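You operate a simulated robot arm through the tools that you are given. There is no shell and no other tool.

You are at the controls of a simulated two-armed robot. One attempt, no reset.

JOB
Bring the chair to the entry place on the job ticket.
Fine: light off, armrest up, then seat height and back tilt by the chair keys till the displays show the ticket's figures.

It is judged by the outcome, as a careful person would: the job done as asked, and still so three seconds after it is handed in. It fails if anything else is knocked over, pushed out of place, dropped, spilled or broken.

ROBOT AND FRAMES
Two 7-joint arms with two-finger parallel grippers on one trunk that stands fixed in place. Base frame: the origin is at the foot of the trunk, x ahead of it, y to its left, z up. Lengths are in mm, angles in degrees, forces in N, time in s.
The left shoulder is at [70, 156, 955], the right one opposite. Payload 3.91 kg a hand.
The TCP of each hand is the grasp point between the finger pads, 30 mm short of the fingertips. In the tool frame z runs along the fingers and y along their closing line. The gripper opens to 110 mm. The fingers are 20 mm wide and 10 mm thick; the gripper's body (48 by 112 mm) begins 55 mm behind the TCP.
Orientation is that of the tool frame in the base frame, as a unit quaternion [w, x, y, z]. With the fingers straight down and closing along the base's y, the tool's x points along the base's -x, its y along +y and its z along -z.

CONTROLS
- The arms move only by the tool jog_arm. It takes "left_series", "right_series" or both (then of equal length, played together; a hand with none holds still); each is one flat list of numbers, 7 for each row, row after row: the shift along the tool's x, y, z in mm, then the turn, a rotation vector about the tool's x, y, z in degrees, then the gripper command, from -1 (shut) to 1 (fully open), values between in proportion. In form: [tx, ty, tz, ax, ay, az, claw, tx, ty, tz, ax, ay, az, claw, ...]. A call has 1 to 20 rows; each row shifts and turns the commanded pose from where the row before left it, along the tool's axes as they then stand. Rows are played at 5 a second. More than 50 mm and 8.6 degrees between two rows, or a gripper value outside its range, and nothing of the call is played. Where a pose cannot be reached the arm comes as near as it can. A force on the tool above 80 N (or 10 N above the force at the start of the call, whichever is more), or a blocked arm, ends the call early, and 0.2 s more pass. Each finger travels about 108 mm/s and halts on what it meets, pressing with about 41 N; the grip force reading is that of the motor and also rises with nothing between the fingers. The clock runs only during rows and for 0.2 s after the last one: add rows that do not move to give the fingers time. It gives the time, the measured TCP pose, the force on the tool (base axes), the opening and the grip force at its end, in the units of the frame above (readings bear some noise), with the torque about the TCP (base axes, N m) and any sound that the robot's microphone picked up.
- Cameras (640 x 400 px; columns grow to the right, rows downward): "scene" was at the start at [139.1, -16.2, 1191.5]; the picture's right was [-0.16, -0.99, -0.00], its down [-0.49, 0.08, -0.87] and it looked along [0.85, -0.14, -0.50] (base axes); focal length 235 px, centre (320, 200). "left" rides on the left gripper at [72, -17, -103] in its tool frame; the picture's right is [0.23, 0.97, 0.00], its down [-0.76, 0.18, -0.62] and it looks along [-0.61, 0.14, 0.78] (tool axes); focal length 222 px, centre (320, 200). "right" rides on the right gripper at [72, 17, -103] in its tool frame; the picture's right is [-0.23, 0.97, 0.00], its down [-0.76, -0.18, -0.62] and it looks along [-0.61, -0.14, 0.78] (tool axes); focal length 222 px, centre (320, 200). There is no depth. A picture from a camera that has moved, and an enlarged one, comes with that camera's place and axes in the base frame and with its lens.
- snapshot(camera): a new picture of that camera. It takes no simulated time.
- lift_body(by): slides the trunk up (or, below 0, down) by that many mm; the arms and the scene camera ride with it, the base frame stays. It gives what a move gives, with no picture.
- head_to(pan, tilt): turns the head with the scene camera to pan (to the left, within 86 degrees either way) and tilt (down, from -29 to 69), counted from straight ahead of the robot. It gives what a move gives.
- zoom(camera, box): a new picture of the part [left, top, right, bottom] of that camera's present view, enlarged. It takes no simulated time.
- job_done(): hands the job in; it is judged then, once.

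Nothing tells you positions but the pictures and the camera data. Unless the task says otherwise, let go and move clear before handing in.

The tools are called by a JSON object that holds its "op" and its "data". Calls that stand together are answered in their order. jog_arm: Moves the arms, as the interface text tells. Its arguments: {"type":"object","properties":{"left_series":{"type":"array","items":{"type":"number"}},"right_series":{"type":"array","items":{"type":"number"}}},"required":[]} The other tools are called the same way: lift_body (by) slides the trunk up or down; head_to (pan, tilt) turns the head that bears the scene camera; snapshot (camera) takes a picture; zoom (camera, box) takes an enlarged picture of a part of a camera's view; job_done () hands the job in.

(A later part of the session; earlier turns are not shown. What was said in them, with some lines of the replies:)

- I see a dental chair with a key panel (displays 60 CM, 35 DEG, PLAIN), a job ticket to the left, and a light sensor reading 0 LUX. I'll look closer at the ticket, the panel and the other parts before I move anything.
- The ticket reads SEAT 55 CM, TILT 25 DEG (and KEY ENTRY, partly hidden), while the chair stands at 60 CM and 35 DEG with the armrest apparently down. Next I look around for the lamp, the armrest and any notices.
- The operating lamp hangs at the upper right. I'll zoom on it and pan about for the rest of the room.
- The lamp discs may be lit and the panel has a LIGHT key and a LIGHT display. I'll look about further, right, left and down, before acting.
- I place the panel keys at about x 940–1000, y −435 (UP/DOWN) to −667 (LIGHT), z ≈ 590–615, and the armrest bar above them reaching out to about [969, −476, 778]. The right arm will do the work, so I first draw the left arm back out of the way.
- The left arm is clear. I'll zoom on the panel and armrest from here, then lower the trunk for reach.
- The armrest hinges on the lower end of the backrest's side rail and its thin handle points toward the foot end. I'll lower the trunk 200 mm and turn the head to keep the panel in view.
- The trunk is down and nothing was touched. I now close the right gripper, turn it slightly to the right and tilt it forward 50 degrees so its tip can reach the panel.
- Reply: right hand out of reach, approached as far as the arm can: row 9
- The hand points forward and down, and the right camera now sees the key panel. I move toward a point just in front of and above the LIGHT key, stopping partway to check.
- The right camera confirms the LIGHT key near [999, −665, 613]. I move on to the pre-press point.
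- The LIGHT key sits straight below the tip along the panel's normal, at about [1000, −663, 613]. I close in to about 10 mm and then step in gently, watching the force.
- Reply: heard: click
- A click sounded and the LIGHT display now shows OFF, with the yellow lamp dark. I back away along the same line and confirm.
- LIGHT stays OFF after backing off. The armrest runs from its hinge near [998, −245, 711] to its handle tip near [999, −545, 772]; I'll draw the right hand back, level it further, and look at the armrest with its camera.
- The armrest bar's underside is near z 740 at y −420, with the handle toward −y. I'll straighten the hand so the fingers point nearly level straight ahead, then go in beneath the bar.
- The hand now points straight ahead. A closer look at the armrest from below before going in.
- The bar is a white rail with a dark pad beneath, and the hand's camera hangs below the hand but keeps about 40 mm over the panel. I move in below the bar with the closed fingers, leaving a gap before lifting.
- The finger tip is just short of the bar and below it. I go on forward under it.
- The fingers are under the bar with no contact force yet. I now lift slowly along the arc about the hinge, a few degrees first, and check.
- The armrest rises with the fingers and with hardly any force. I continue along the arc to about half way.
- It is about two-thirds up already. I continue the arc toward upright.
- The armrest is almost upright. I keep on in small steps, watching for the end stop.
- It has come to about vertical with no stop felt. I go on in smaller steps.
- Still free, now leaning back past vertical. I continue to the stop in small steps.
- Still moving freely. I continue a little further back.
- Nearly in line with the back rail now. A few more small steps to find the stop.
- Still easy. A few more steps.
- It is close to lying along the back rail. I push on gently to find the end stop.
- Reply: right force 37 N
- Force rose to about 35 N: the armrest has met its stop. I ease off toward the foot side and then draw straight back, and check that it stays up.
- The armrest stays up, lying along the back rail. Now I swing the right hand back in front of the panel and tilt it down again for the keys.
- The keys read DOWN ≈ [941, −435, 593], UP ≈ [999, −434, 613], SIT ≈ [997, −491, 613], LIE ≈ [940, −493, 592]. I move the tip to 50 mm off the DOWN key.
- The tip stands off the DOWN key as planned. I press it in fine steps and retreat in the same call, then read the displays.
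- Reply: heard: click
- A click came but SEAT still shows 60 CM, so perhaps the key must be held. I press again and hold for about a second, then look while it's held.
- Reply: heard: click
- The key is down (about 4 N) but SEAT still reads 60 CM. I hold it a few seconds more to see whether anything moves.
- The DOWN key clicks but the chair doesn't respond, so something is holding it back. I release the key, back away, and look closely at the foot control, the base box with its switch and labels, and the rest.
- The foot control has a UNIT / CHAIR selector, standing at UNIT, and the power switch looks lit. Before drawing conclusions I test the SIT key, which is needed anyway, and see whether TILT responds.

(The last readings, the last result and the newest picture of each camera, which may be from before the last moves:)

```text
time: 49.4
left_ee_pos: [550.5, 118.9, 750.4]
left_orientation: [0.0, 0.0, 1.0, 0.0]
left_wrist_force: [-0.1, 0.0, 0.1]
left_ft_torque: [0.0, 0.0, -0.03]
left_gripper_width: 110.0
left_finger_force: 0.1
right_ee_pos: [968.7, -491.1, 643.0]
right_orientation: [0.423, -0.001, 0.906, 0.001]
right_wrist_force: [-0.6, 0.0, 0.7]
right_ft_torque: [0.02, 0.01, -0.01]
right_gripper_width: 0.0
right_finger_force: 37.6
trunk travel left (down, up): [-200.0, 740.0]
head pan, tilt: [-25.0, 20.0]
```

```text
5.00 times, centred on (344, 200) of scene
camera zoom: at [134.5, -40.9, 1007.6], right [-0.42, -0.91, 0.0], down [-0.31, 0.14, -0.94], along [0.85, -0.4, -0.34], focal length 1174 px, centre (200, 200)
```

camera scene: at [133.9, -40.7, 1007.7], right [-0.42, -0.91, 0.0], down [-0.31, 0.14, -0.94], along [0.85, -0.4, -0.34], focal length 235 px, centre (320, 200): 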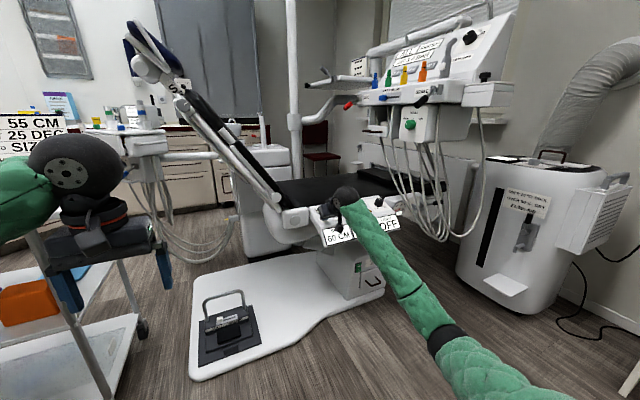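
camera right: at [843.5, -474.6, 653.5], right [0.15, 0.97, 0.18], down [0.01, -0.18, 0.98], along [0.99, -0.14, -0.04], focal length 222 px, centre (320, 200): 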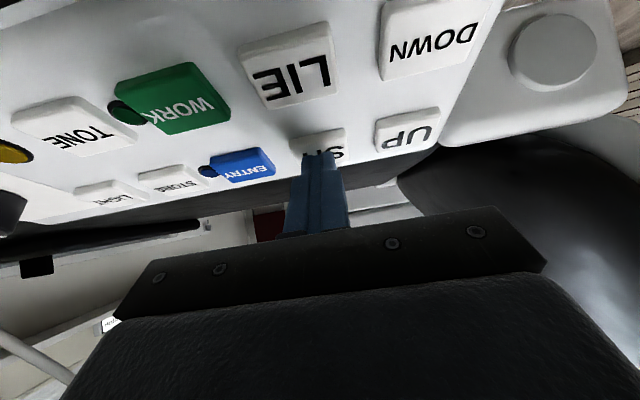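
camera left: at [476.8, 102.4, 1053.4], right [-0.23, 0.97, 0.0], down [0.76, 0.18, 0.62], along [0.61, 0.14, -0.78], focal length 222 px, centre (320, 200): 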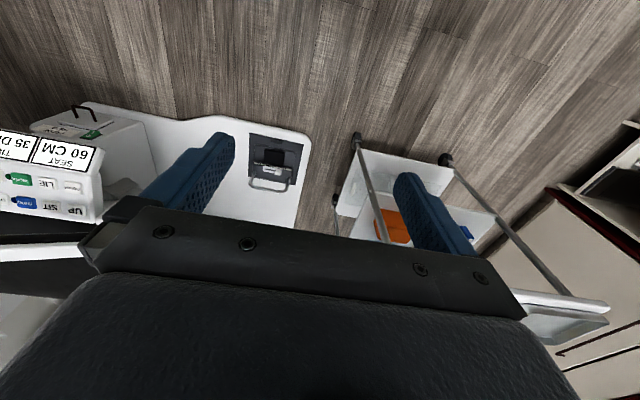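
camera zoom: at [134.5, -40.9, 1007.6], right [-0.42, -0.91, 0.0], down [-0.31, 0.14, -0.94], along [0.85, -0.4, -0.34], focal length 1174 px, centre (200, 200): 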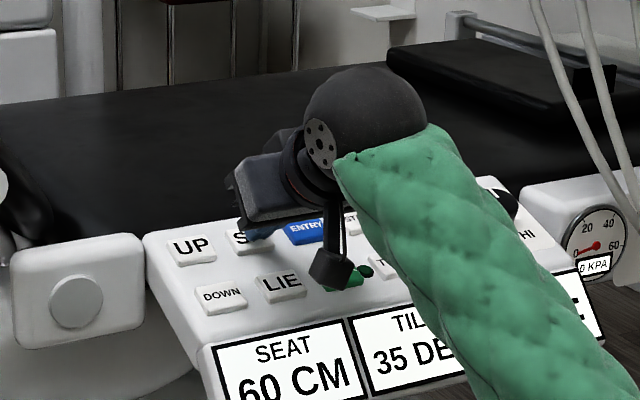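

The tip is centred above SIT. I press in fine steps, hold shortly, and look.

{"op": "jog_arm", "data": {"right_series": [0.74, 0, 1.31, 0, 0, 0, -1, 0.74, 0, 1.31, 0, 0, 0, -1, 0.74, 0, 1.31, 0, 0, 0, -1, 0.74, 0, 1.31, 0, 0, 0, -1, 0, 0, 0, 0, 0, 0, -1]}}

{"op": "zoom", "data": {"camera": "scene", "box": [240, 150, 408, 255]}}

```text
time: 50.6
left_ee_pos: [550.5, 118.7, 748.8]
left_orientation: [0.0, 0.0, 1.0, 0.0]
left_wrist_force: [-0.2, -0.4, -0.4]
left_ft_torque: [-0.03, -0.03, 0.0]
left_gripper_width: 110.1
left_finger_force: 0.1
right_ee_pos: [972.1, -492.2, 638.3]
right_orientation: [0.423, 0.0, 0.906, 0.001]
right_wrist_force: [-1.2, -1.0, 2.5]
right_ft_torque: [-0.08, -0.04, -0.02]
right_gripper_width: 0.1
right_finger_force: 37.7
trunk travel left (down, up): [-200.0, 740.0]
head pan, tilt: [-25.0, 20.0]
heard: click
```

```text
3.81 times, centred on (324, 202) of scene
camera zoom: at [134.0, -40.8, 1007.7], right [-0.42, -0.91, 0.0], down [-0.31, 0.14, -0.94], along [0.85, -0.4, -0.34], focal length 894 px, centre (305, 190)
```

zoom: 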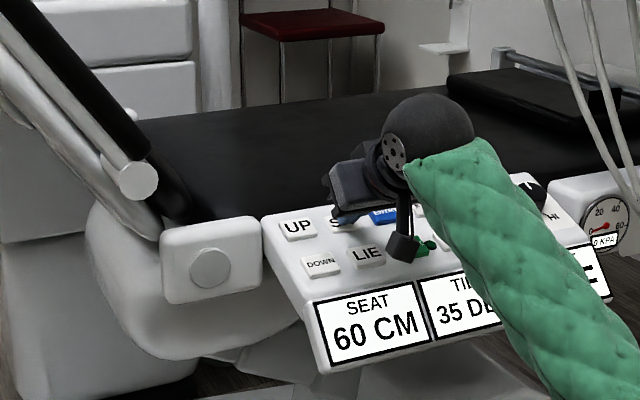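

SIT clicked but TILT still shows 35. I hold it another couple of seconds to be sure.

{"op": "jog_arm", "data": {"right_series": [0.4, 0, 0.7, 0, 0, 0, -1, 0, 0, 0, 0, 0, 0, -1, 0, 0, 0, 0, 0, 0, -1, 0, 0, 0, 0, 0, 0, -1, 0, 0, 0, 0, 0, 0, -1, 0, 0, 0, 0, 0, 0, -1, 0, 0, 0, 0, 0, 0, -1, 0, 0, 0, 0, 0, 0, -1]}}

{"op": "zoom", "data": {"camera": "scene", "box": [240, 150, 408, 255]}}

{"op": "snapshot", "data": {"camera": "right"}}

```text
time: 52.4
left_ee_pos: [550.0, 119.2, 750.0]
left_orientation: [0.0, 0.0, 1.0, 0.0]
left_wrist_force: [0.6, 0.1, -0.2]
left_ft_torque: [0.0, 0.0, 0.01]
left_gripper_width: 110.3
left_finger_force: 0.0
right_ee_pos: [972.5, -491.5, 637.8]
right_orientation: [0.423, 0.0, 0.906, 0.001]
right_wrist_force: [-1.9, -1.4, 4.4]
right_ft_torque: [-0.04, -0.01, -0.06]
right_gripper_width: 0.1
right_finger_force: 38.0
trunk travel left (down, up): [-200.0, 740.0]
head pan, tilt: [-25.0, 20.0]
```

```text
3.81 times, centred on (324, 202) of scene
camera zoom: at [133.9, -40.7, 1007.7], right [-0.42, -0.91, 0.0], down [-0.31, 0.14, -0.94], along [0.85, -0.4, -0.34], focal length 894 px, centre (305, 190)
```

zoom: 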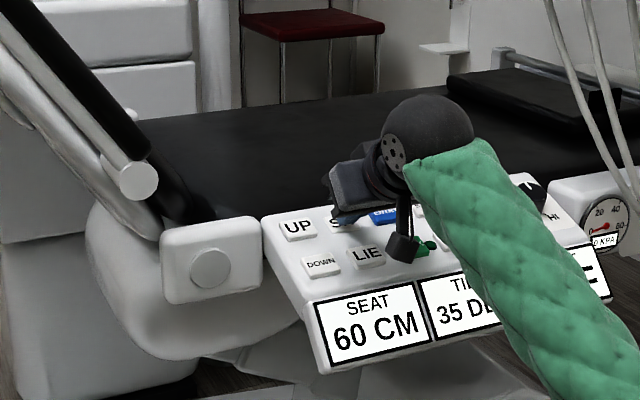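

```text
taken
camera right: at [847.1, -474.1, 647.9], right [0.15, 0.97, 0.17], down [0.01, -0.18, 0.98], along [0.99, -0.14, -0.04], focal length 222 px, centre (320, 200)
```

right: 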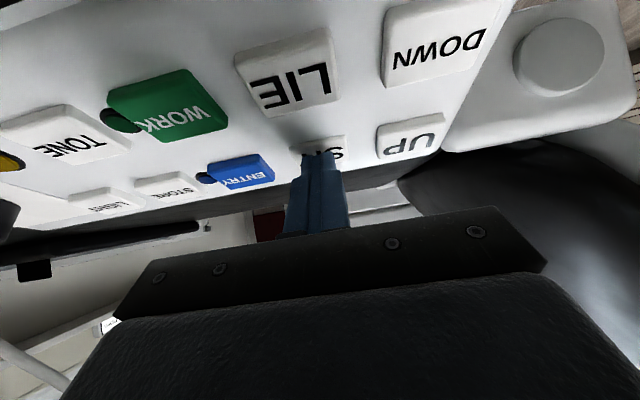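

Both motion keys click without effect while LIGHT worked, so chair motion seems inhibited; the foot control's selector standing at UNIT is the likely reason. I release the key, back off, and study the foot control, the switch and other details closely.

{"op": "jog_arm", "data": {"right_series": [-14.7, 0, -26.1, 0, 0, 0, -1, -14.7, 0, -26.1, 0, 0, 0, -1, 5, -10, -40, 0, 0, 0, -1, 5, -10, -40, 0, 0, 0, -1, 5, -10, -40, 0, 0, 0, -1]}}

{"op": "head_to", "data": {"pan": -10, "tilt": 40}}

{"op": "snapshot", "data": {"camera": "scene"}}

{"op": "zoom", "data": {"camera": "scene", "box": [250, 190, 350, 260]}}

{"op": "zoom", "data": {"camera": "scene", "box": [370, 130, 450, 190]}}

{"op": "zoom", "data": {"camera": "scene", "box": [200, 30, 400, 160]}}

```text
time: 53.6
left_ee_pos: [549.8, 119.8, 749.7]
left_orientation: [0.0, 0.0, 1.0, 0.0]
left_wrist_force: [-0.2, 0.4, 0.8]
left_ft_torque: [-0.03, 0.01, 0.0]
left_gripper_width: 110.3
left_finger_force: 0.0
right_ee_pos: [852.4, -518.8, 760.0]
right_orientation: [0.423, 0.0, 0.906, 0.001]
right_wrist_force: [0.6, -0.1, 0.1]
right_ft_torque: [-0.05, 0.01, -0.01]
right_gripper_width: 0.0
right_finger_force: 37.4
trunk travel left (down, up): [-200.0, 740.0]
head pan, tilt: [-25.0, 20.0]
```

```text
time: 54.4
left_ee_pos: [550.7, 118.7, 749.7]
left_orientation: [0.0, 0.0, 1.0, 0.0]
left_wrist_force: [-0.8, -0.4, 0.0]
left_ft_torque: [0.04, 0.03, 0.0]
left_gripper_width: 110.0
left_finger_force: 0.0
right_ee_pos: [852.8, -521.5, 759.9]
right_orientation: [0.424, -0.001, 0.906, 0.001]
right_wrist_force: [-0.5, 0.7, -0.2]
right_ft_torque: [0.02, -0.04, -0.03]
right_gripper_width: 0.2
right_finger_force: 38.0
trunk travel left (down, up): [-200.0, 740.0]
head pan, tilt: [-10.0, 40.0]
```

```text
taken
camera scene: at [133.6, -16.4, 976.3], right [-0.17, -0.98, 0.0], down [-0.63, 0.11, -0.77], along [0.75, -0.13, -0.64], focal length 235 px, centre (320, 200)
```

scene: 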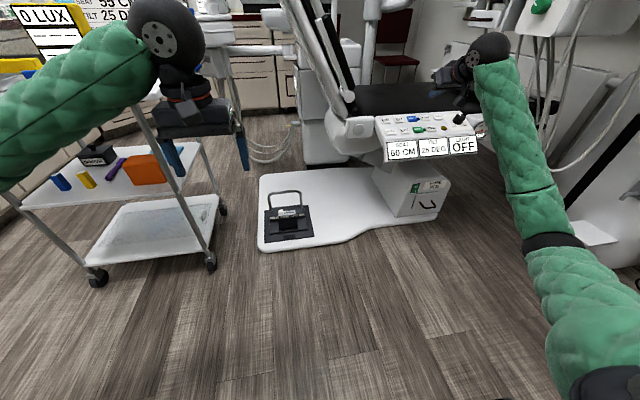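

```text
5.71 times, centred on (300, 225) of scene
camera zoom: at [133.6, -16.4, 976.3], right [-0.17, -0.98, 0.0], down [-0.63, 0.11, -0.77], along [0.75, -0.13, -0.64], focal length 1342 px, centre (434, 57)
```

zoom: 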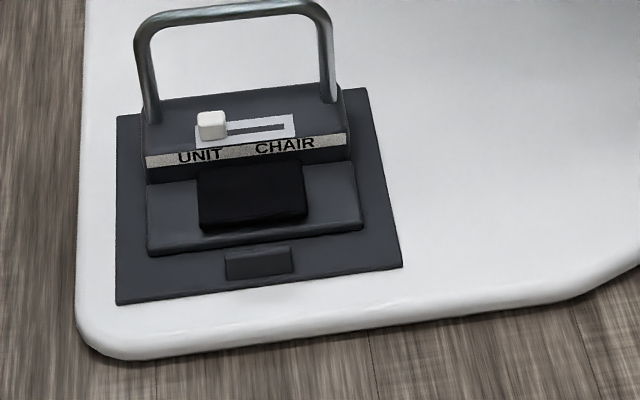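

```text
6.67 times, centred on (410, 160) of scene
camera zoom: at [133.6, -16.4, 976.3], right [-0.17, -0.98, 0.0], down [-0.63, 0.11, -0.77], along [0.75, -0.13, -0.64], focal length 1565 px, centre (-280, 467)
```

zoom: 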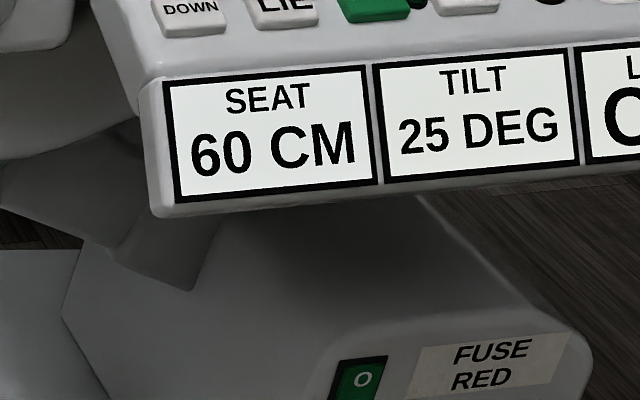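

```text
3.08 times, centred on (300, 95) of scene
camera zoom: at [133.6, -16.4, 976.3], right [-0.17, -0.98, 0.0], down [-0.63, 0.11, -0.77], along [0.75, -0.13, -0.64], focal length 722 px, centre (382, 523)
```

zoom: 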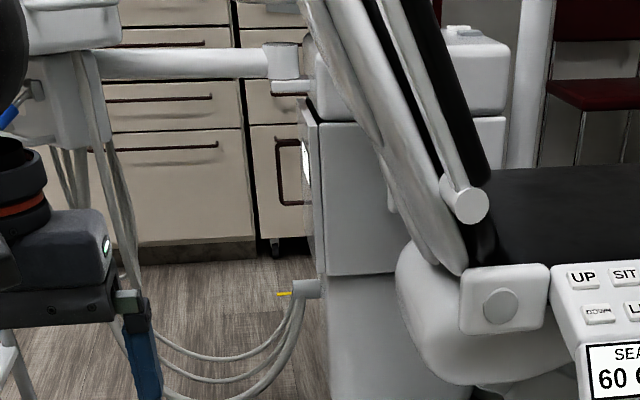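

TILT now shows 25 DEG – the chair answered the SIT key once it was released – while SEAT is still 60 CM. I wait a moment and check that the tilt is steady before using DOWN again.

{"op": "jog_arm", "data": {"right_series": [0, 0, 0, 0, 0, 0, -1, 0, 0, 0, 0, 0, 0, -1, 0, 0, 0, 0, 0, 0, -1, 0, 0, 0, 0, 0, 0, -1, 0, 0, 0, 0, 0, 0, -1]}}

{"op": "zoom", "data": {"camera": "scene", "box": [330, 80, 490, 180]}}

{"op": "snapshot", "data": {"camera": "right"}}

```text
time: 55.6
left_ee_pos: [551.0, 119.9, 750.2]
left_orientation: [0.0, 0.0, 1.0, 0.0]
left_wrist_force: [1.1, 0.8, -0.3]
left_ft_torque: [-0.01, 0.01, 0.02]
left_gripper_width: 110.0
left_finger_force: 0.0
right_ee_pos: [851.8, -520.2, 758.7]
right_orientation: [0.423, 0.0, 0.906, 0.0]
right_wrist_force: [0.6, 0.2, -1.1]
right_ft_torque: [-0.01, 0.0, 0.02]
right_gripper_width: 0.1
right_finger_force: 37.3
trunk travel left (down, up): [-200.0, 740.0]
head pan, tilt: [-10.0, 40.0]
```

```text
4.00 times, centred on (410, 130) of scene
camera zoom: at [133.6, -16.3, 976.2], right [-0.17, -0.98, 0.0], down [-0.63, 0.11, -0.77], along [0.75, -0.13, -0.64], focal length 939 px, centre (-40, 480)
```

zoom: 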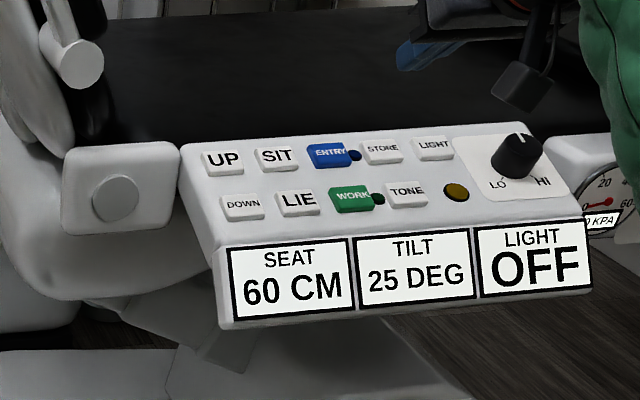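

```text
taken
camera right: at [726.9, -503.4, 769.8], right [0.15, 0.97, 0.18], down [0.01, -0.18, 0.98], along [0.99, -0.14, -0.04], focal length 222 px, centre (320, 200)
```

right: 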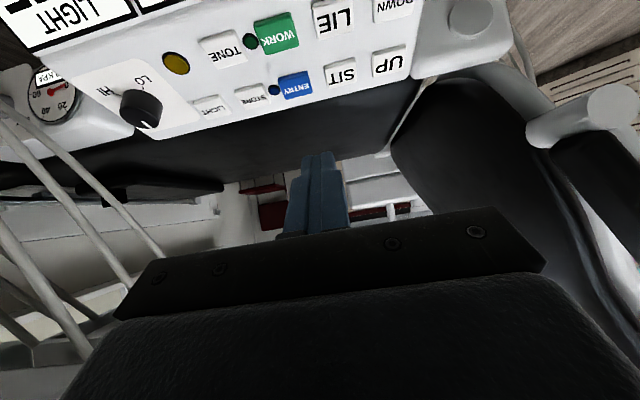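

TILT is steady at 25 DEG. Now DOWN again: press to the click, hold briefly, release and wait for the chair to respond.

{"op": "jog_arm", "data": {"right_series": [10.95, 21.3, 25.3, 0, 0, 0, -1, 10.95, 21.3, 25.3, 0, 0, 0, -1, 10.95, 21.3, 25.3, 0, 0, 0, -1, 10.95, 21.3, 25.3, 0, 0, 0, -1, 0, 0, 0, 0, 0, 0, -1, 18.7, 0, 33.1, 0, 0, 0, -1, 0.98, 0, 1.74, 0, 0, 0, -1, 0.98, 0, 1.74, 0, 0, 0, -1, 0.98, 0, 1.74, 0, 0, 0, -1, 0.98, 0, 1.74, 0, 0, 0, -1, 0, 0, 0, 0, 0, 0, -1]}}

{"op": "zoom", "data": {"camera": "scene", "box": [330, 80, 490, 180]}}

{"op": "snapshot", "data": {"camera": "right"}}

```text
time: 58.0
left_ee_pos: [550.0, 118.1, 750.7]
left_orientation: [0.0, 0.0, 1.0, 0.001]
left_wrist_force: [0.3, 0.5, 0.1]
left_ft_torque: [0.01, 0.01, -0.03]
left_gripper_width: 110.0
left_finger_force: 0.1
right_ee_pos: [915.4, -435.2, 616.5]
right_orientation: [0.424, -0.001, 0.906, 0.001]
right_wrist_force: [1.1, -0.6, 4.2]
right_ft_torque: [-0.01, -0.08, 0.0]
right_gripper_width: 0.0
right_finger_force: 37.4
trunk travel left (down, up): [-200.0, 740.0]
head pan, tilt: [-10.0, 40.0]
heard: click
```

```text
4.00 times, centred on (410, 130) of scene
camera zoom: at [133.3, -16.1, 976.3], right [-0.17, -0.98, 0.0], down [-0.63, 0.11, -0.77], along [0.75, -0.13, -0.64], focal length 939 px, centre (-40, 480)
```

zoom: 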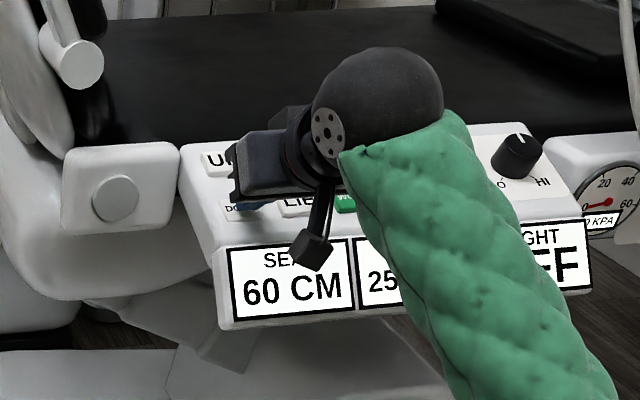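

```text
taken
camera right: at [789.8, -418.1, 627.7], right [0.15, 0.97, 0.18], down [0.01, -0.18, 0.98], along [0.99, -0.14, -0.04], focal length 222 px, centre (320, 200)
```

right: 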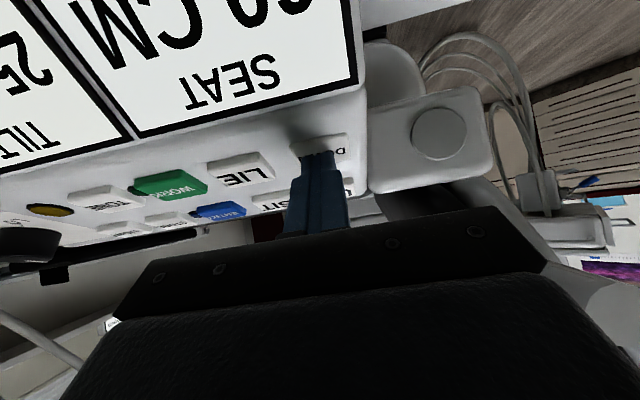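

DOWN is clicked in; now I release it and wait two seconds.

{"op": "jog_arm", "data": {"right_series": [-9.8, 0, -17.4, 0, 0, 0, -1, -9.8, 0, -17.4, 0, 0, 0, -1, 0, 0, 0, 0, 0, 0, -1, 0, 0, 0, 0, 0, 0, -1, 0, 0, 0, 0, 0, 0, -1, 0, 0, 0, 0, 0, 0, -1, 0, 0, 0, 0, 0, 0, -1, 0, 0, 0, 0, 0, 0, -1, 0, 0, 0, 0, 0, 0, -1, 0, 0, 0, 0, 0, 0, -1, 0, 0, 0, 0, 0, 0, -1]}}

{"op": "zoom", "data": {"camera": "scene", "box": [330, 80, 490, 180]}}

{"op": "snapshot", "data": {"camera": "right"}}

```text
time: 60.4
left_ee_pos: [551.4, 119.3, 749.6]
left_orientation: [0.001, -0.001, 1.0, 0.0]
left_wrist_force: [-0.2, -0.8, 0.6]
left_ft_torque: [0.02, 0.01, 0.01]
left_gripper_width: 110.0
left_finger_force: 0.0
right_ee_pos: [900.6, -434.1, 655.1]
right_orientation: [0.424, -0.001, 0.906, 0.001]
right_wrist_force: [0.6, 0.0, -0.6]
right_ft_torque: [-0.03, -0.04, -0.01]
right_gripper_width: 0.1
right_finger_force: 37.6
trunk travel left (down, up): [-200.0, 740.0]
head pan, tilt: [-10.0, 40.0]
```

```text
4.00 times, centred on (410, 130) of scene
camera zoom: at [133.6, -16.3, 976.2], right [-0.17, -0.98, 0.0], down [-0.63, 0.11, -0.77], along [0.75, -0.13, -0.64], focal length 939 px, centre (-40, 480)
```

zoom: 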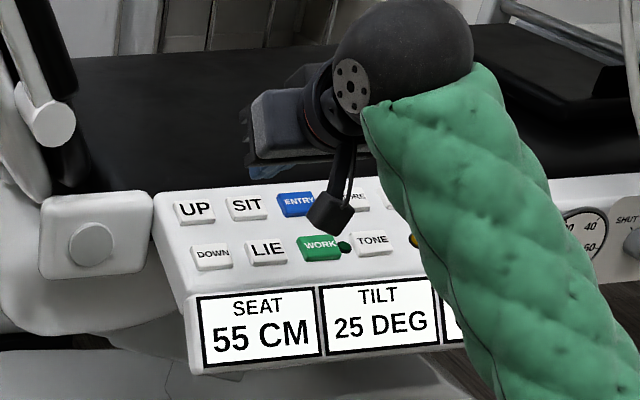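

```text
taken
camera right: at [774.9, -417.5, 665.1], right [0.15, 0.97, 0.18], down [0.01, -0.18, 0.98], along [0.99, -0.14, -0.04], focal length 222 px, centre (320, 200)
```

right: 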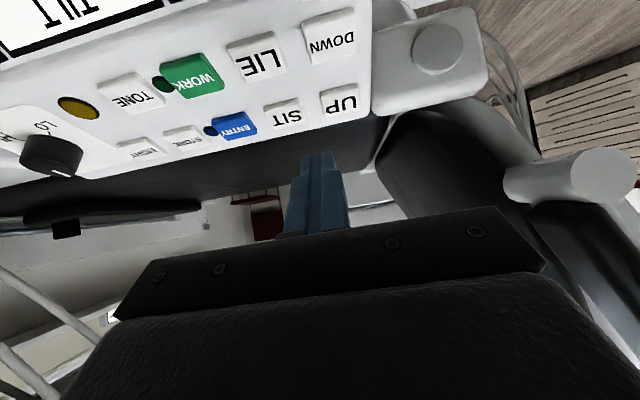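

SEAT now shows 55 CM and TILT 25 DEG. I draw the right hand well back and then check that everything stays so.

{"op": "jog_arm", "data": {"right_series": [0, 0, -40, 0, 0, 0, -1, 0, 0, -40, 0, 0, 0, -1, 0, -10, -40, 0, 0, 0, -1, 0, -10, -40, 0, 0, 0, -1, 0, -10, -40, 0, 0, 0, -1, 0, -10, -40, 0, 0, 0, -1, 0, 0, 0, 0, 0, 0, -1, 0, 0, 0, 0, 0, 0, -1, 0, 0, 0, 0, 0, 0, -1, 0, 0, 0, 0, 0, 0, -1, 0, 0, 0, 0, 0, 0, -1, 0, 0, 0, 0, 0, 0, -1, 0, 0, 0, 0, 0, 0, -1, 0, 0, 0, 0, 0, 0, -1, 0, 0, 0, 0, 0, 0, -1, 0, 0, 0, 0, 0, 0, -1]}}

{"op": "snapshot", "data": {"camera": "scene"}}

{"op": "zoom", "data": {"camera": "scene", "box": [330, 90, 490, 190]}}

{"op": "head_to", "data": {"pan": -10, "tilt": 10}}

{"op": "snapshot", "data": {"camera": "scene"}}

```text
time: 63.8
left_ee_pos: [551.2, 119.3, 749.6]
left_orientation: [0.001, 0.0, 1.0, 0.0]
left_wrist_force: [0.5, 0.5, -0.6]
left_ft_torque: [0.0, 0.01, -0.02]
left_gripper_width: 109.9
left_finger_force: 0.1
right_ee_pos: [716.7, -476.4, 808.4]
right_orientation: [0.424, 0.0, 0.906, 0.001]
right_wrist_force: [0.2, -0.1, 0.7]
right_ft_torque: [-0.01, 0.0, 0.01]
right_gripper_width: 0.0
right_finger_force: 37.5
trunk travel left (down, up): [-200.0, 740.0]
head pan, tilt: [-10.0, 40.0]
```

```text
taken
camera scene: at [133.5, -16.3, 976.2], right [-0.17, -0.98, 0.0], down [-0.63, 0.11, -0.77], along [0.75, -0.13, -0.64], focal length 235 px, centre (320, 200)
```

scene: 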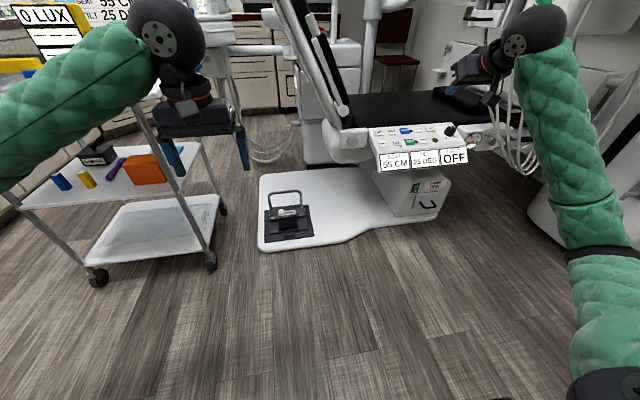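

```text
4.00 times, centred on (410, 140) of scene
camera zoom: at [133.5, -16.3, 976.2], right [-0.17, -0.98, 0.0], down [-0.63, 0.11, -0.77], along [0.75, -0.13, -0.64], focal length 939 px, centre (-40, 440)
```

zoom: 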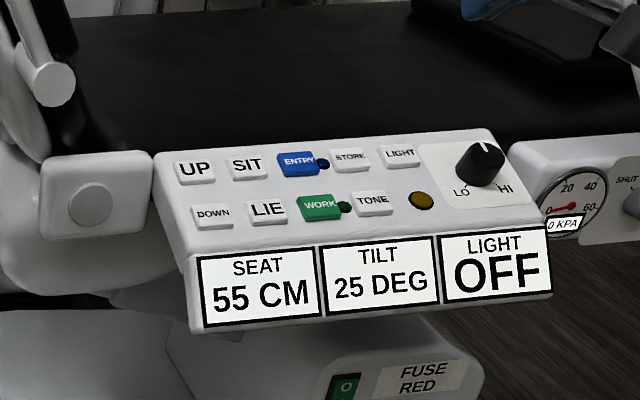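

```text
time: 64.8
left_ee_pos: [550.1, 119.1, 748.8]
left_orientation: [0.0, 0.0, 1.0, 0.0]
left_wrist_force: [-0.4, -0.2, -0.5]
left_ft_torque: [0.01, 0.02, 0.05]
left_gripper_width: 109.9
left_finger_force: 0.0
right_ee_pos: [716.3, -474.9, 808.5]
right_orientation: [0.424, -0.001, 0.906, 0.001]
right_wrist_force: [-0.1, 0.8, -0.6]
right_ft_torque: [-0.03, 0.0, -0.03]
right_gripper_width: 0.0
right_finger_force: 38.2
trunk travel left (down, up): [-200.0, 740.0]
head pan, tilt: [-10.0, 10.0]
```

```text
taken
camera scene: at [141.4, -17.7, 1023.8], right [-0.17, -0.98, 0.0], down [-0.17, 0.03, -0.98], along [0.97, -0.17, -0.17], focal length 235 px, centre (320, 200)
```

scene: 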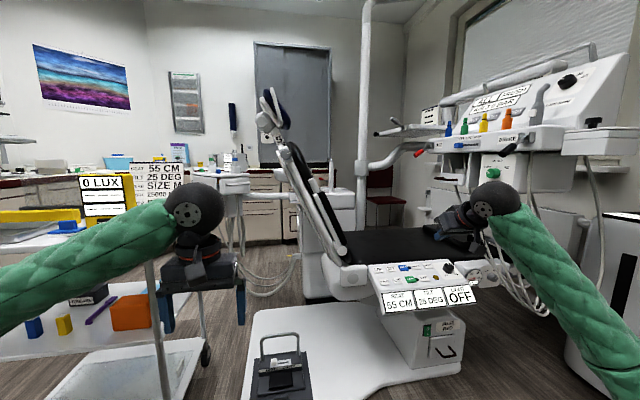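

All displays match. I take a last look at the armrest and the lamp before handing in.

{"op": "zoom", "data": {"camera": "scene", "box": [240, 80, 400, 290]}}

{"op": "zoom", "data": {"camera": "scene", "box": [360, 250, 490, 320]}}

{"op": "head_to", "data": {"pan": -30, "tilt": -15}}

{"op": "snapshot", "data": {"camera": "scene"}}

```text
1.90 times, centred on (320, 185) of scene
camera zoom: at [141.4, -17.7, 1023.8], right [-0.17, -0.98, 0.0], down [-0.17, 0.03, -0.98], along [0.97, -0.17, -0.17], focal length 447 px, centre (320, 229)
```

zoom: 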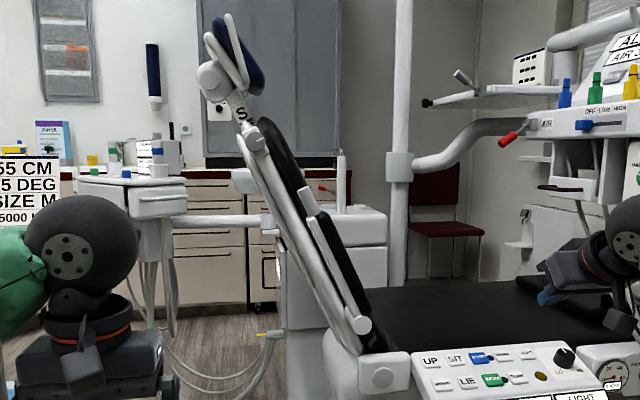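

```text
4.92 times, centred on (425, 285) of scene
camera zoom: at [141.4, -17.7, 1023.8], right [-0.17, -0.98, 0.0], down [-0.17, 0.03, -0.98], along [0.97, -0.17, -0.17], focal length 1156 px, centre (-197, -218)
```

zoom: 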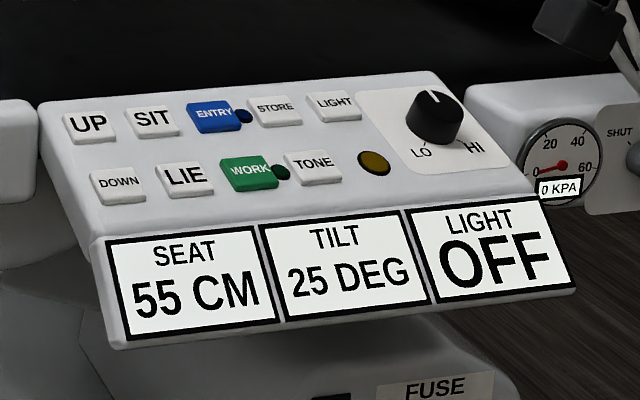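

```text
time: 65.7
left_ee_pos: [550.1, 119.6, 750.0]
left_orientation: [0.0, 0.001, 1.0, 0.0]
left_wrist_force: [-0.4, 0.7, -0.6]
left_ft_torque: [0.03, -0.04, -0.06]
left_gripper_width: 109.9
left_finger_force: 0.0
right_ee_pos: [717.0, -475.1, 808.4]
right_orientation: [0.423, -0.001, 0.906, 0.001]
right_wrist_force: [0.5, 0.2, -0.5]
right_ft_torque: [0.01, 0.02, 0.0]
right_gripper_width: 0.0
right_finger_force: 38.3
trunk travel left (down, up): [-200.0, 740.0]
head pan, tilt: [-30.0, -15.0]
```

```text
taken
camera scene: at [119.6, -41.7, 1062.3], right [-0.5, -0.87, 0.0], down [0.22, -0.13, -0.97], along [0.84, -0.48, 0.26], focal length 235 px, centre (320, 200)
```

scene: 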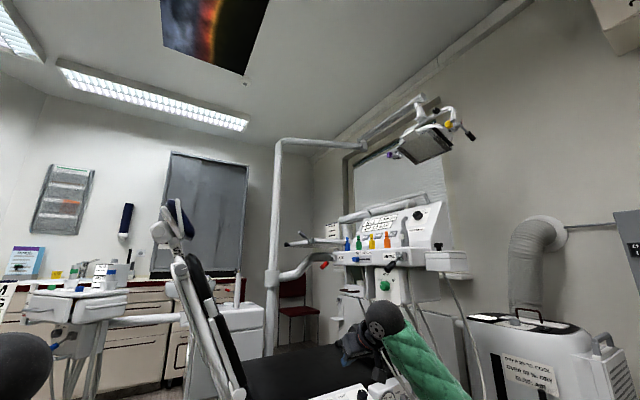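

The lamp is dark, the armrest lies up along the back, and the displays read SEAT 55 CM, TILT 25 DEG, LIGHT OFF. Both hands are clear and nothing else was touched, so I hand in.

{"op": "job_done", "data": {}}

```text
The job is handed in.
```

The chair is at the ticket's entry place, and I have handed the job in; no verdict has come back yet.

- **Displays:** SEAT reads 55 CM, TILT 25 DEG and LIGHT OFF. They stayed that way over the last several seconds of checks.
- **Light:** the operating lamp is dark. I switched it off with the LIGHT key.
- **Armrest:** it is swung fully up to its stop and lies along the back rail.
- **Keys:** I used SIT for the tilt and DOWN for the seat. The first two presses of DOWN gave a click but no movement. The chair moved only on a later press, after the tilt had changed, and I don't know why.

I left the headrest and the foot control's UNIT/CHAIR selector as they were, and pressed neither STORE nor ENTRY. Both hands are clear of the chair, and I saw nothing knocked over or shifted.
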